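You operate a simulated robot arm through the tools that you are given. There is no shell and no other tool. Be economical: measure what you need, move in short steps, check, and stop when the job is done.

You run a simulated robot arm. Do the job below in one go: nothing can be reset, and whatever is moved stays where it is left.

## Task
Put the orange-banded tub on the green leaves print.
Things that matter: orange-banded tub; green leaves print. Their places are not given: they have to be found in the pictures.

The check looks at the end state, three seconds after you hand in, the way a careful person would. Anything else that was tipped, shoved, dropped, spilled or broken makes it a failure.

## Robot
A 7-joint arm with a two-finger parallel gripper, fixed in place. Base frame: the origin is at the foot of the arm, x ahead of it, y to its left, z up; the work surface is at about z = 0. Readings come in mm, degrees, newtons and seconds.
With the tool pointing down near the work surface it reaches from about 220 to 580 mm from the base axis. Its first joint turns from -66.0 to 66.0 degrees. Payload 2.5 kg.
Tool frame: the origin (TCP) lies between the finger pads and is the grasp point; the fingertips stand 23 mm ahead of it; z points along the fingers, y is the line along which they close. The gripper opens to 94 mm. The fingers are 38 mm wide and 10 mm thick; the gripper's body (54 by 96 mm) begins 39 mm behind the TCP.
Orientation is told as [roll, pitch, yaw] about the base's x, y, z axes, in that order, counted from this pose: with the fingers straight down and closing along the base's y, the tool's x points along the base's -x, its y along +y and its z along -z.

## Interface
- The arm moves only by the tool play_rows. Its argument "deltas" is one flat list of numbers, 4 for each row, row after row: the shift along the tool's x, y, z in cm, then the turn about the tool's z in degrees. In form: [dx, dy, dz, yaw, dx, dy, dz, yaw, ...]. A call has 1 to 12 rows; each row is the pose to reach, as a shift and turn from the pose commanded when the call began, along the tool's axes at that moment. "grip" is the finger opening in cm, from 0 to 9.4, set as the call begins (left out, the last holds). Rows are played at 5 a second. More than 50 mm and 8.6 degrees between two rows, or a gripper value outside its range, and nothing of the call is played. Where a pose cannot be reached the arm comes as near as it can. A force on the tool above 40 N (or 10 N above the force at the start of the call, whichever is more), or a blocked arm, ends the call early, and 0.2 s more pass. The fingers move at their own pace (about 108 mm/s each) and stop on an object; they squeeze with about 41 N. The grip force told is the motor's: it shows also when the fingers shut on nothing. Time passes only in rows, and 0.2 s behind the last, so rows that repeat a pose let the fingers close. It gives the time, the measured TCP pose, the force on the tool (base axes), the opening and the grip force at its end, in the units of the frame above (readings bear some noise), and new pictures: "show" is both (left out), scene, wrist or none.
- Cameras (640 x 400 px; columns grow to the right, rows downward): "scene" is fixed at [112.4, -404.8, 540.6]; the picture's right is [0.86, -0.51, 0.00], its down [-0.32, -0.54, -0.78] and it looks along [0.40, 0.67, -0.63] (base axes); focal length 311 px, centre (320, 200). "wrist" rides on the gripper at [-39, 0, -44] in the tool frame; the picture's right is [0.00, -1.00, 0.00], its down [0.97, 0.00, -0.24] and it looks along [0.24, 0.00, 0.97] (tool axes); focal length 218 px, centre (320, 200).
- probe_pixels(camera, pixels): there is no depth. For up to 12 entries [column, row, z] of the newest picture of that camera ("zoom" is the newest enlarged one), the place [x, y] in the base frame at which the ray of that pixel passes the height z, good to about 3 mm. No time passes.
- enlarge(camera, box): a new picture of the part [left, top, right, bottom] of that camera's present view, enlarged. No time passes.
- hand_in(): hands the job in; it is judged then, once.

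Keep the steps short. Do not move on a guess: measure, check each grasp and each placing, and mend mistakes. In all there are 60 turns and 170 pictures (those below and enlarged ones count). Leave the gripper open and the arm clear of the work at the hand-in unless told otherwise, and finish with a single line.

The tools are called after ">>>" as a command line: name --argument value ..., lists and objects as JSON in quotes. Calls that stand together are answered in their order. play_rows: Moves the arm, as the interface text tells. Its arguments: {"type":"object","properties":{"deltas":{"type":"array","items":{"type":"number"}},"grip":{"type":"number"},"show":{"type":"string","enum":["both","scene","wrist","none"]}},"required":["deltas"]} The other tools are called the same way: probe_pixels (camera, pixels) gives the place at which the rays of pixels pass given heights; enlarge (camera, box) takes an enlarged picture of a part of a camera's view; hand_in () hands the job in.

At the start:

```text
clock: 0.0
position: [457.4, 47.0, 286.4]
orientation: [0.0, 0.1, 0.0]
wrist_force: [-0.4, -0.1, 0.4]
gripper_width: 94.2
grasp_force: 0.0
```

scene: 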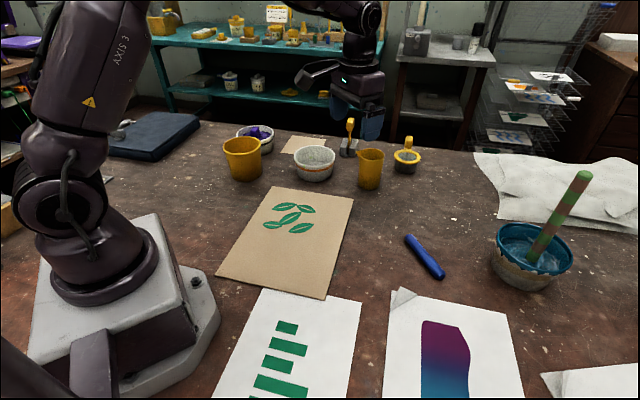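
wrist: 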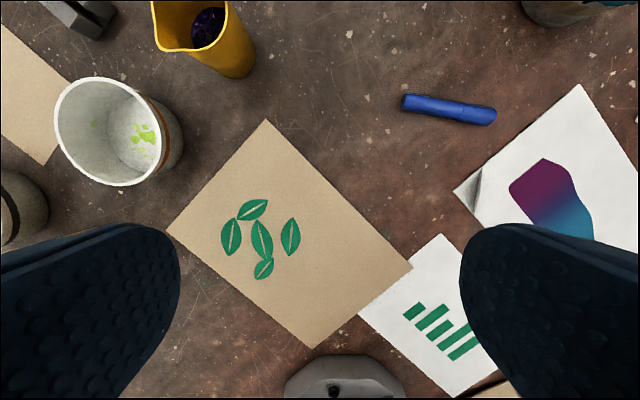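

The tub at scene (315,162) seems to have an orange band. I'll enlarge it and its neighbours to check.

>>> enlarge --camera "scene" --box '[210, 100, 440, 244]'

>>> enlarge --camera "wrist" --box '[0, 0, 320, 200]'

```text
2.78 times, centred on (325, 172) of scene
```

zoom: 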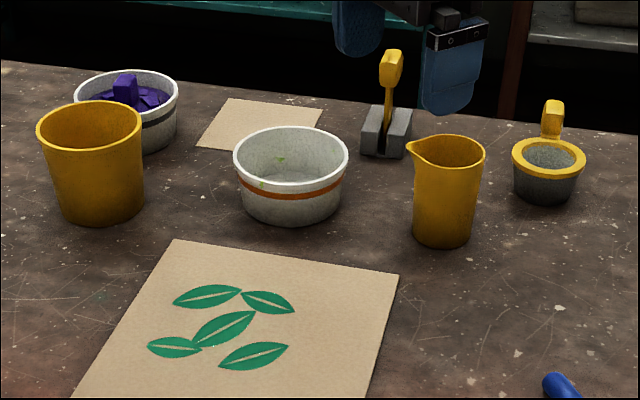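

```text
2.00 times, centred on (160, 100) of wrist
```

zoom: 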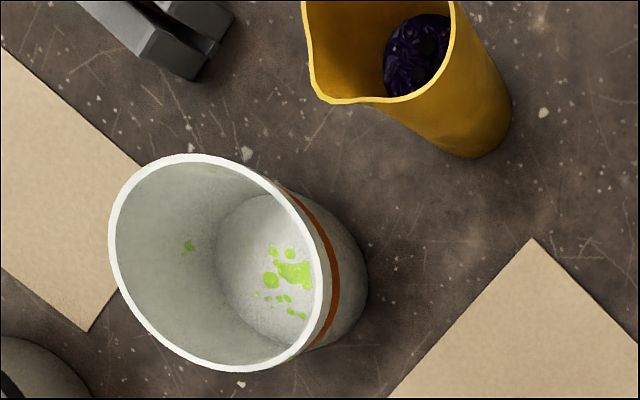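

The grey-white tub with an orange band looks empty apart from paint spots. I'll measure its rim and base, the print, and its neighbours.

>>> probe_pixels --camera "scene" --pixels '[[314.3, 180.8, 0], [294, 157, 50], [335.3, 157, 50], [314.5, 145.7, 50], [314.5, 168.5, 50], [294, 157, 60], [335.3, 157, 60], [314.5, 145.7, 60], [314.5, 168.5, 60], [298, 173, 0], [331, 173, 0]]'

>>> probe_pixels --camera "wrist" --pixels '[[54, 125, 50], [162, 145, 50], [95, 77, 50], [125, 186, 50], [54, 125, 60], [162, 145, 60], [95, 77, 60], [125, 186, 60], [184, 138, 0], [133, 125, 0], [266, 119, 0], [168, 232, 0]]'

>>> probe_pixels --camera "wrist" --pixels '[[412, 267, 0], [312, 348, 0], [252, 210, 0], [231, 237, 0], [262, 239, 0], [291, 237, 0], [264, 268, 0], [42, 165, 0], [232, 77, 0], [48, 205, 0], [155, 40, 70], [100, 35, 0]]'

```text
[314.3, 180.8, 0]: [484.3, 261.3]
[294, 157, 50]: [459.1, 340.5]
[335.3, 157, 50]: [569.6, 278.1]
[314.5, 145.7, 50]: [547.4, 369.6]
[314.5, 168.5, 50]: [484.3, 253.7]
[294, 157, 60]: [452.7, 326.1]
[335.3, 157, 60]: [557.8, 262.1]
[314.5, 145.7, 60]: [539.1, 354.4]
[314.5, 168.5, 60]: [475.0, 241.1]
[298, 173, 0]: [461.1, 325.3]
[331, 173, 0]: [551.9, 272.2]
```

```text
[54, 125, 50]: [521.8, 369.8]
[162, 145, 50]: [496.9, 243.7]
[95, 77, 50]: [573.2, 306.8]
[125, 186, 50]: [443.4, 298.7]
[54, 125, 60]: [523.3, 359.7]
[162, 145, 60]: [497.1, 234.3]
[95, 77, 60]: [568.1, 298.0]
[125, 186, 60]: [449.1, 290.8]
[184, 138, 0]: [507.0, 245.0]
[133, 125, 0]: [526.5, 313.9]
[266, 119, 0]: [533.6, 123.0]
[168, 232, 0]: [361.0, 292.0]
```

```text
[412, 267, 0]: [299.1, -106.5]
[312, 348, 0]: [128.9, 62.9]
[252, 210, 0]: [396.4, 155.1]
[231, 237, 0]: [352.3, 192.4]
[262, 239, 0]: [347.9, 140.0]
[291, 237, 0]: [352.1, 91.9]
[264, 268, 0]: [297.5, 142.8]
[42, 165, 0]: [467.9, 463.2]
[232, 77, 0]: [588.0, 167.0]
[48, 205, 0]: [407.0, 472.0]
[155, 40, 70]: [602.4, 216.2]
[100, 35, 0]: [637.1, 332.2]
```

The scene and wrist rays agree best for a rim height of about 57 mm, a centre near (509, 299) and a diameter of about 125 mm. That's wider than the gripper opens, so I'll pinch the wall on the side facing (-0.5, -0.87), at about (479, 247). The sheet's corners are about (533,123), (361,292), (129,63) and (299,-106), with the leaves near (350,145). First I'll go above the wall with a 30° yaw and a 5 cm opening.

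>>> play_rows --deltas '[-0.36, 3.33, 2.27, 5, -0.72, 6.67, 4.53, 10, -1.08, 10, 6.8, 15, -1.44, 13.33, 9.07, 20, -1.8, 16.67, 11.33, 25, -2.16, 20, 13.6, 30, -2.16, 20, 13.6, 30]' --grip 5

```text
clock: 1.6
position: [480.1, 250.3, 146.9]
orientation: [0.1, 0.0, -30.1]
wrist_force: [-0.1, -0.4, -0.6]
gripper_width: 49.8
grasp_force: 0.1
```

scene: 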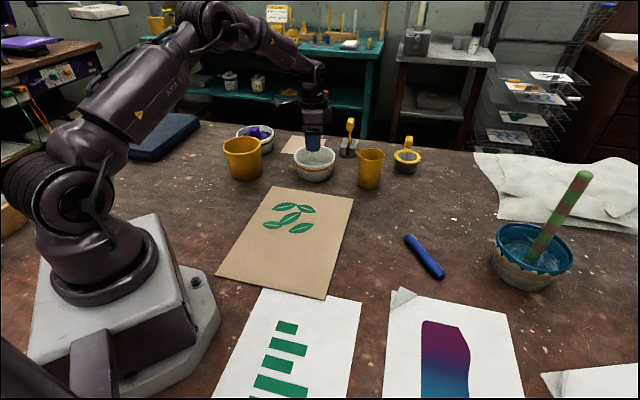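
wrist: 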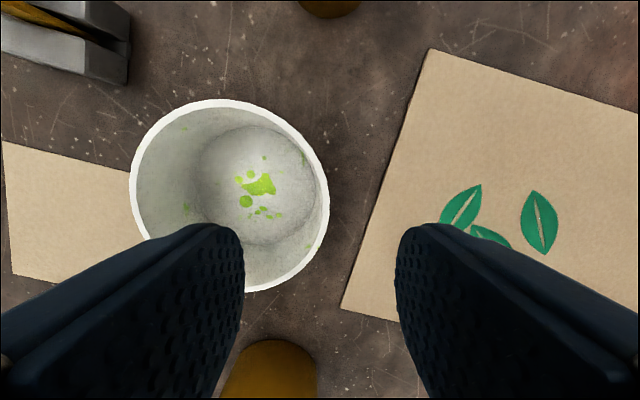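

There is something yellow at wrist (268,370), close to the gripper on the tool's +x side; it should be the bucket. I'll measure the rim and the bucket again from here.

>>> probe_pixels --camera "wrist" --pixels '[[129, 185, 57], [330, 205, 57], [219, 99, 57], [250, 292, 57], [324, 187, 57], [313, 250, 57], [268, 340, 80], [268, 340, 0], [220, 390, 80], [317, 390, 80], [245, 185, 5]]'

>>> probe_pixels --camera "scene" --pixels '[[222, 144, 80], [261, 144, 80], [243, 181, 0], [242, 136, 80], [242, 151, 80], [230, 177, 0], [260, 177, 0]]'

>>> enlarge --camera "scene" --box '[210, 90, 410, 215]'

```text
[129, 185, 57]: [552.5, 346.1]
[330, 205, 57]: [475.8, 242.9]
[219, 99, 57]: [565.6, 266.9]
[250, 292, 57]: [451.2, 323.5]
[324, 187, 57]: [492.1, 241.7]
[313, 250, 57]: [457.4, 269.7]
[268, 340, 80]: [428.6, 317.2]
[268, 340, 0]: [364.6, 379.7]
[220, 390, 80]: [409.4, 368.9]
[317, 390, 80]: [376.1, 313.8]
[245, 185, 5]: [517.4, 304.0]
```

```text
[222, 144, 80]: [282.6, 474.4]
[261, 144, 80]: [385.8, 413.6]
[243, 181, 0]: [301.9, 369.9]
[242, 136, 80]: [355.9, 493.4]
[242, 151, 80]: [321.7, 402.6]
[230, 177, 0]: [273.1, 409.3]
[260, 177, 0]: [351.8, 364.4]
```

```text
3.20 times, centred on (310, 152) of scene
```

zoom: 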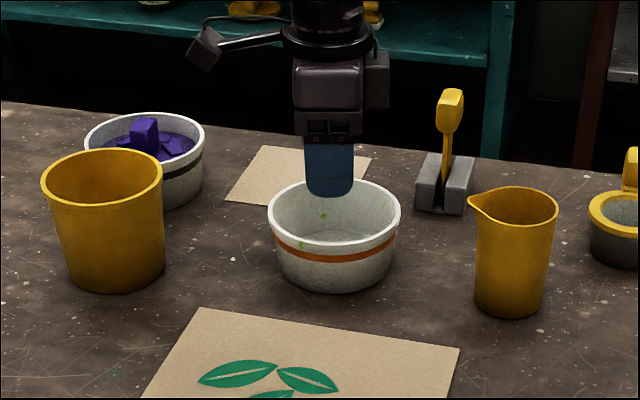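

The rim centre is about (511, 296) with an outer radius of about 64 mm, so the wall middle is near radius 59. The bucket is far off at about (325, 440). I'll shift 4 mm outwards and 4 mm sideways, then go down in small rows to z≈45.

>>> play_rows --deltas '[-0.4, -0.4, 0, 0, -0.4, -0.4, 2.5, 0, -0.4, -0.4, 4.5, 0, -0.4, -0.4, 6, 0, -0.4, -0.4, 7.5, 0, -0.4, -0.4, 9, 0, -0.4, -0.4, 10.2, 0, -0.4, -0.4, 10.2, 0]'

```text
clock: 3.4
position: [478.0, 242.4, 46.6]
orientation: [0.1, 0.0, -29.9]
wrist_force: [-0.6, -0.8, -0.4]
gripper_width: 50.0
grasp_force: 0.0
```

scene: 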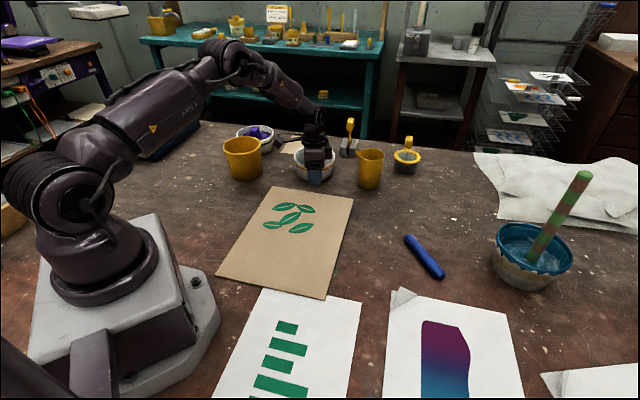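
wrist: 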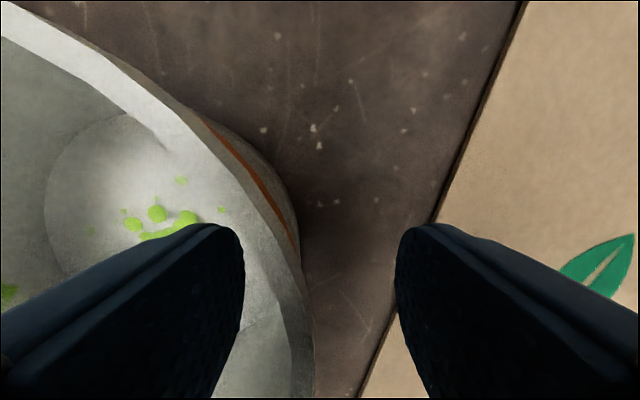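

The fingers straddle the wall, and force is near zero. In the wrist view the wall lies about 4 mm towards tool +y, and its outermost point is a little towards +x. I'll centre on that before closing.

>>> play_rows --deltas '[0.3, 0.3, 0, 0, 0.5, 0.5, 0.2, 0, 0.5, 0.5, 0.3, 0, 0.5, 0.5, 0.3, 0]' --show "wrist"

```text
clock: 4.4
position: [477.0, 247.1, 43.4]
orientation: [0.0, 0.0, -30.1]
wrist_force: [0.1, -0.3, -0.1]
gripper_width: 50.3
grasp_force: 0.1
```

wrist: 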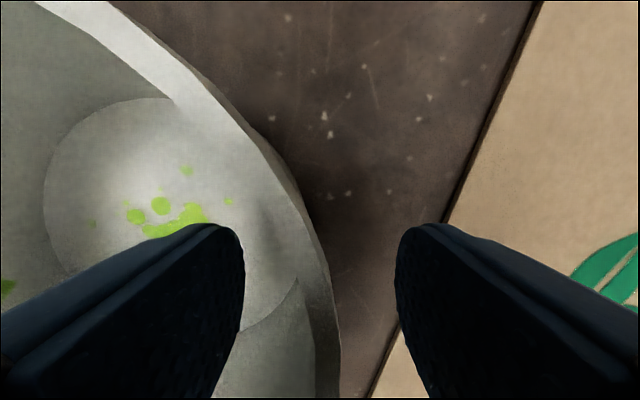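

The wall is now centred between the fingers at about columns 310–337, so I'll close.

>>> play_rows --deltas '[0, 0, 0, 0, 0, 0, 0, 0, 0, 0, 0, 0, 0, 0, 0, 0]' --grip 0

```text
clock: 5.4
position: [477.0, 248.8, 45.3]
orientation: [0.4, -0.1, -29.9]
wrist_force: [1.3, 2.8, 15.5]
gripper_width: 5.2
grasp_force: 41.2
```

scene: 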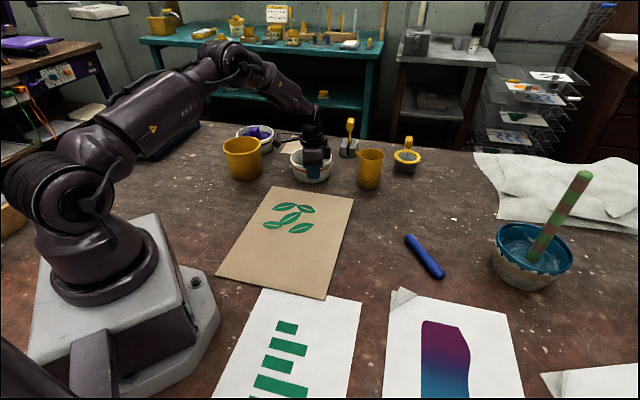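
wrist: 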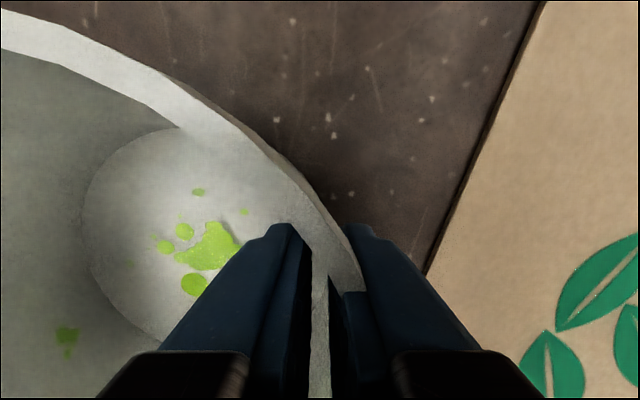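

The opening stopped at 5.2 mm with 41 N, so the wall is held. I'll lift a little to check.

>>> play_rows --deltas '[0, 0, -1, 0, 0, 0, -2.5, 0, 0, 0, -4, 0, 0, 0, -4, 0]'

>>> enlarge --camera "scene" --box '[210, 90, 410, 215]'

```text
clock: 6.4
position: [478.7, 245.8, 82.0]
orientation: [-0.1, -0.1, -30.0]
wrist_force: [0.2, 0.0, -0.3]
gripper_width: 2.5
grasp_force: 40.9
```

scene: 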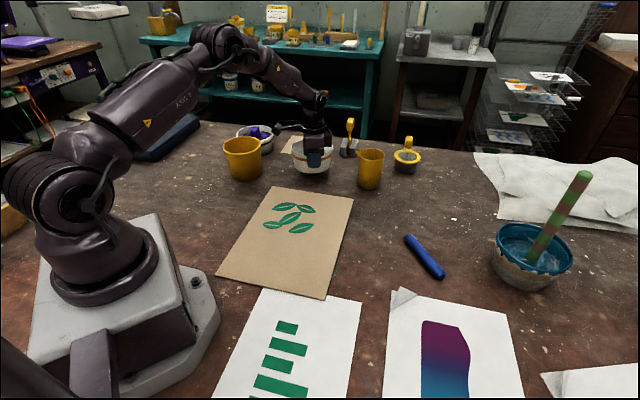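
wrist: 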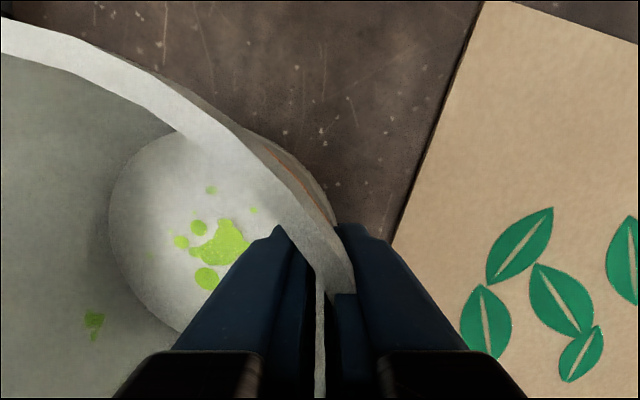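

```text
3.20 times, centred on (310, 152) of scene
```

zoom: 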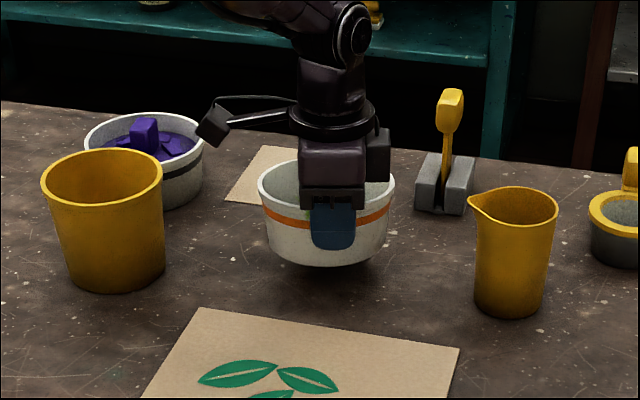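

The tub is up and held firmly, tilted a little, with a clear gap beneath it. I'll lift 4 cm more and carry it to TCP ≈ (316, 80), which puts the tub centre near (345, 130) on the leaves sheet.

>>> play_rows --deltas '[0, 0, -2, 0, 0, 0, -4, 0, 0.58, -2.25, -4, 0, 1.16, -4.5, -4, 0, 1.74, -6.75, -4, 0, 2.32, -9, -4, 0, 2.9, -11.25, -4, 0, 3.48, -13.5, -4, 0, 4.06, -15.75, -4, 0, 4.64, -18, -4, 0, 5.22, -20.25, -4, 0, 5.8, -22.5, -4, 0]'

>>> enlarge --camera "scene" --box '[190, 130, 430, 280]'

```text
clock: 9.0
position: [315.7, 79.4, 125.9]
orientation: [0.0, 0.0, -30.0]
wrist_force: [-0.4, 0.1, -0.8]
gripper_width: 2.7
grasp_force: 40.9
```

scene: 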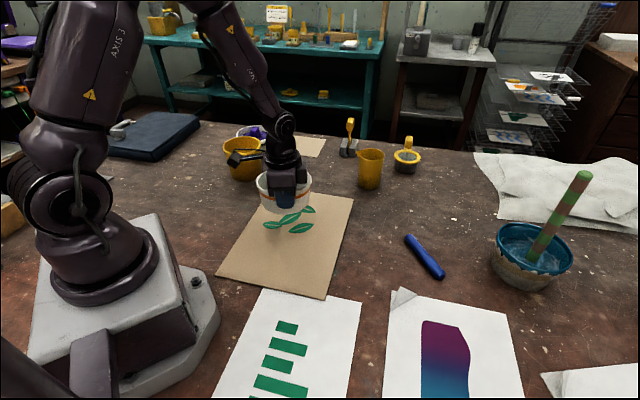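
wrist: 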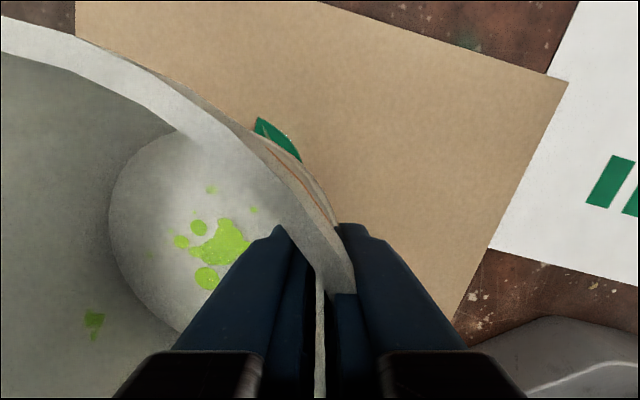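

```text
2.67 times, centred on (310, 205) of scene
```

zoom: 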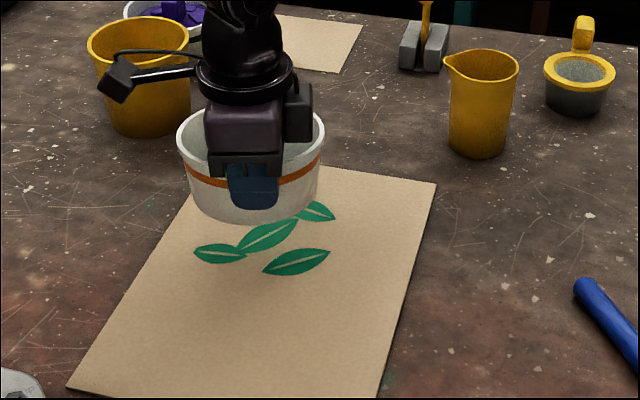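

The tub hangs over the leaves sheet. Lowering by 5 cm now, then in small steps until I feel contact.

>>> play_rows --deltas '[0, 0, 1.3, 0, 0, 0, 2.6, 0, 0, 0, 3.9, 0, 0, 0, 5, 0, 0, 0, 5, 0]' --show "scene"

>>> enlarge --camera "scene" --box '[190, 130, 430, 280]'

```text
clock: 10.2
position: [315.2, 81.6, 72.7]
orientation: [0.0, 0.0, -30.0]
wrist_force: [-0.8, 0.8, 0.1]
gripper_width: 2.8
grasp_force: 40.6
```

scene: 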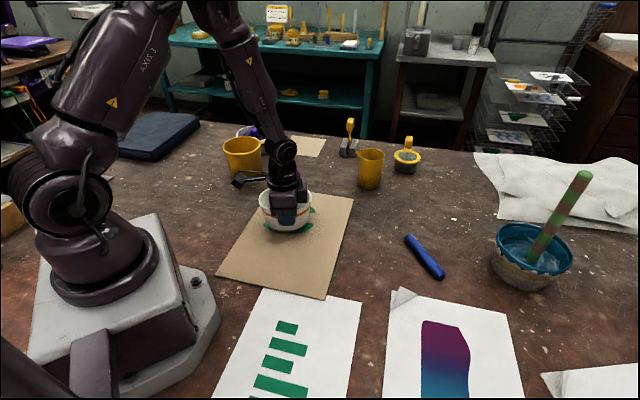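

```text
2.67 times, centred on (310, 205) of scene
```

zoom: 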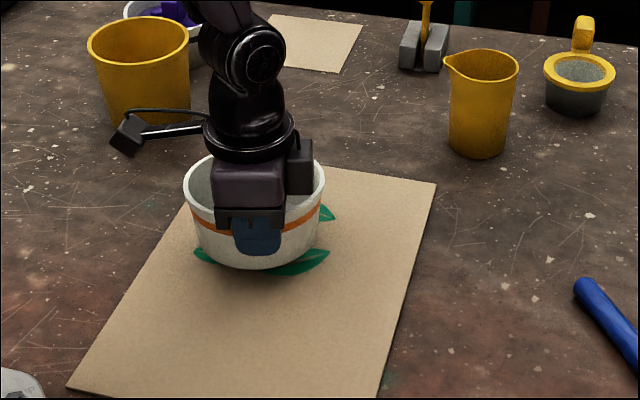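

Not touching yet. Next, 4 mm rows down to about z 56, watching the force.

>>> play_rows --deltas '[0, 0, 0.4, 0, 0, 0, 0.8, 0, 0, 0, 1.2, 0, 0, 0, 1.6, 0, 0, 0, 1.6, 0]' --show "scene"

```text
clock: 11.4
position: [314.6, 82.5, 57.7]
orientation: [0.0, 0.1, -30.0]
wrist_force: [-0.5, -0.8, -0.6]
gripper_width: 2.5
grasp_force: 41.0
```

scene: 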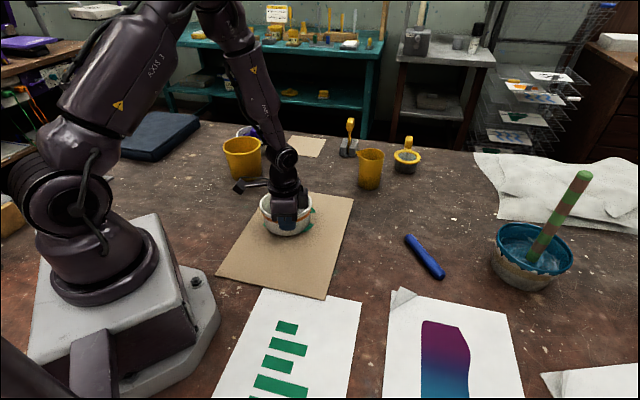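

Still no contact. Another 10 mm in 2 mm rows.

>>> play_rows --deltas '[0, 0, 0.2, 0, 0, 0, 0.4, 0, 0, 0, 0.6, 0, 0, 0, 0.8, 0, 0, 0, 0.8, 0]'

>>> enlarge --camera "scene" --box '[210, 165, 370, 265]'

```text
clock: 12.6
position: [316.0, 81.9, 50.0]
orientation: [0.1, 0.0, -30.0]
wrist_force: [-0.2, -4.9, 18.3]
gripper_width: 4.3
grasp_force: 40.6
```

scene: 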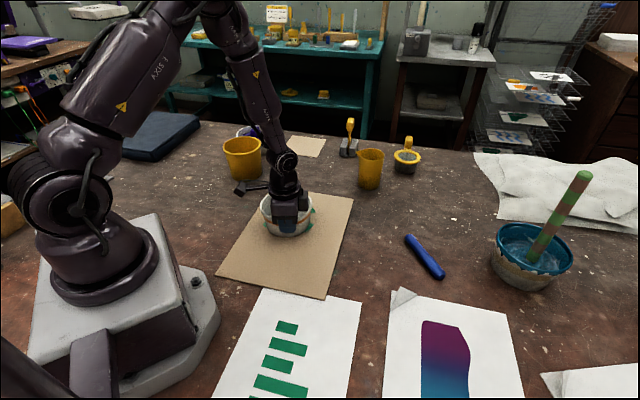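
wrist: 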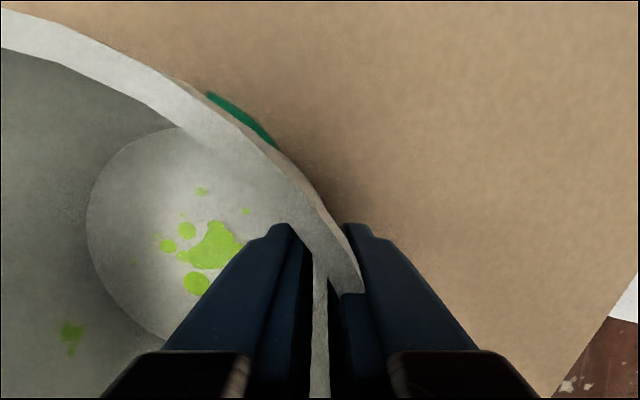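

```text
4.00 times, centred on (290, 215) of scene
```

zoom: 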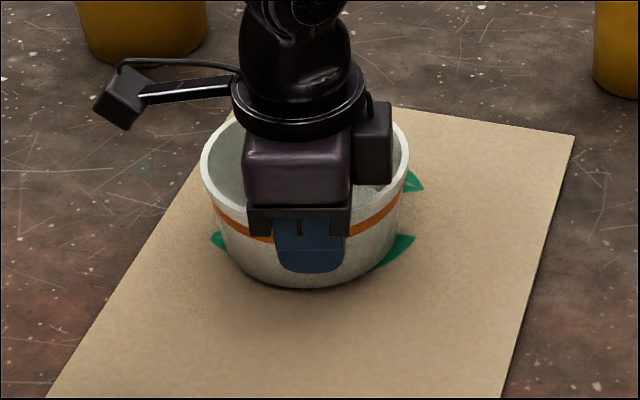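

Contact: 18 N upward, and the opening has widened to 4.3 mm against 5.2 mm when the tub stood flat. I'll go 3 mm lower so it seats nearly flat.

>>> play_rows --deltas '[0, 0, 0.1, 0, 0, 0, 0.2, 0, 0, 0, 0.3, 0]' --show "none"

```text
clock: 13.4
position: [316.0, 83.4, 49.0]
orientation: [0.0, 0.0, -30.0]
wrist_force: [-0.7, -5.6, 20.3]
gripper_width: 5.7
grasp_force: 40.9
```

The opening is 5.7 mm, which matches a flat tub. I'll release by opening to 4 cm.

>>> play_rows --deltas '[0, 0, 0, 0, 0, 0, 0, 0, 0, 0, 0, 0, 0, 0, 0, 0]' --grip 4

```text
clock: 14.4
position: [316.5, 82.3, 48.2]
orientation: [0.0, 0.1, -30.0]
wrist_force: [-0.5, 0.2, -0.2]
gripper_width: 40.1
grasp_force: 0.0
```

scene: 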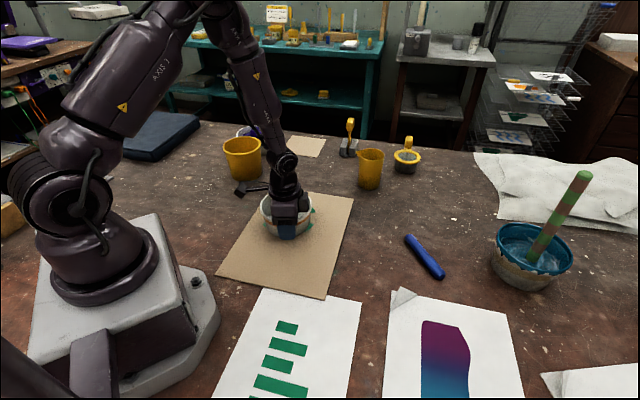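
wrist: 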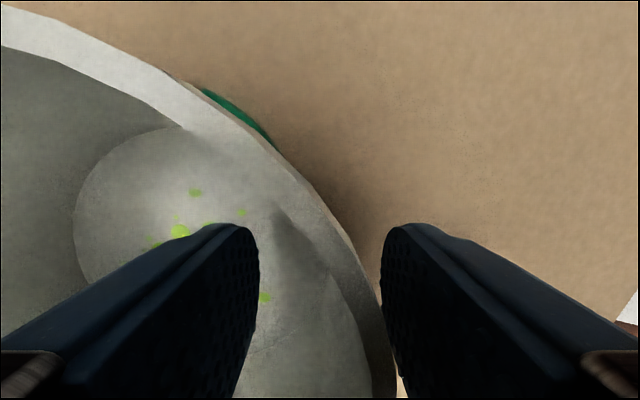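

The tub is released, but the outer finger is close to the rim at about (385,350). I'll shift 8 mm outwards, then rise straight up.

>>> play_rows --deltas '[0, -0.4, 0, 0, 0, -0.8, 0, 0, 0, -0.8, -1.5, 0, 0, -0.8, -3.5, 0, 0, -0.8, -6.5, 0, 0, -0.8, -10, 0, 0, -0.8, -14, 0, 0, -0.8, -14, 0]'

```text
clock: 16.2
position: [309.3, 76.4, 188.6]
orientation: [0.1, -0.1, -30.0]
wrist_force: [0.1, -0.1, -0.4]
gripper_width: 40.0
grasp_force: 0.1
```

scene: 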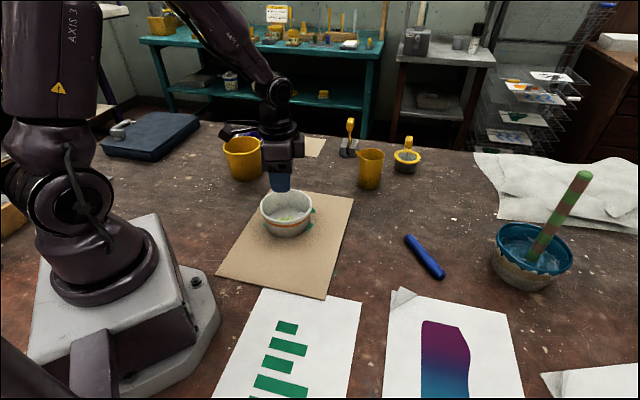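
wrist: 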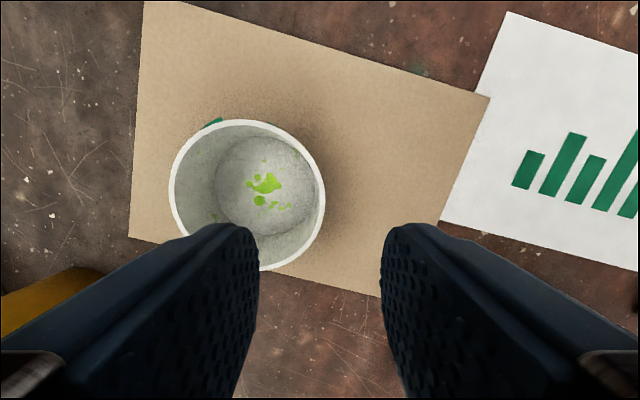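

The tub is standing on the sheet. I'll check how far its base is from the nearest sheet edge, which seems close at wrist (255,270).

>>> probe_pixels --camera "wrist" --pixels '[[130, 237, 0], [380, 297, 0], [489, 97, 0], [145, 0, 0], [169, 190, 57], [326, 205, 57], [240, 119, 57], [255, 272, 57], [265, 186, 5]]'

>>> enlarge --camera "scene" --box '[210, 165, 370, 265]'

```text
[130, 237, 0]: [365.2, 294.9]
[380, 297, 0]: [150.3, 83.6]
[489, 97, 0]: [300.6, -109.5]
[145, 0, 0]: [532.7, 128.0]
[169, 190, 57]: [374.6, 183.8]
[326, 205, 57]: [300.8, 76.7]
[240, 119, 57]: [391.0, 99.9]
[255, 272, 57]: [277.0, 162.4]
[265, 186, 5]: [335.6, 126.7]
```

```text
4.00 times, centred on (290, 215) of scene
```

zoom: 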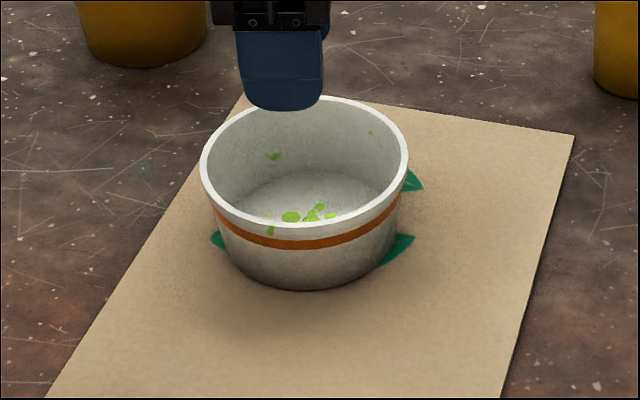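

The tub centre is about (336,129), 98 mm from the nearest sheet edge, so both rim and base are within the sheet. It stands flat on the leaves with nothing else moved. I'll raise the arm and open the gripper.

>>> play_rows --deltas '[0, 0, -3, 0, 0, 0, -6, 0, 0, 0, -9, 0, 0, 0, -9, 0]' --grip 9 --show "scene"

```text
clock: 17.2
position: [311.9, 74.0, 275.8]
orientation: [0.0, -0.2, -30.0]
wrist_force: [-0.2, -0.2, -0.1]
gripper_width: 90.0
grasp_force: 0.0
```

scene: 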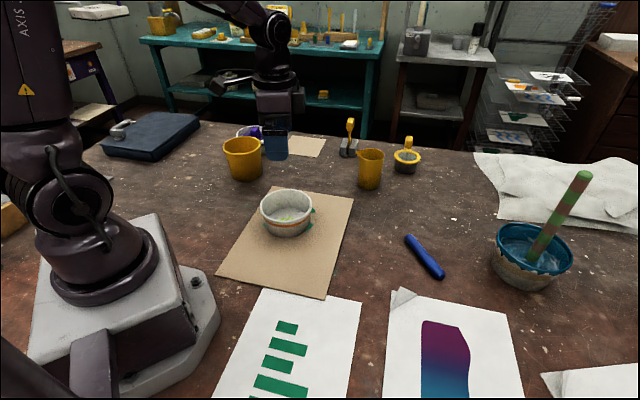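

The arm is clear, the gripper is open, and the tub stands on the leaves print. Handing in.

>>> hand_in

```text
The job is handed in.
```

The orange-banded tub is standing upright on the green leaves print, nothing else was moved, and the job is handed in.
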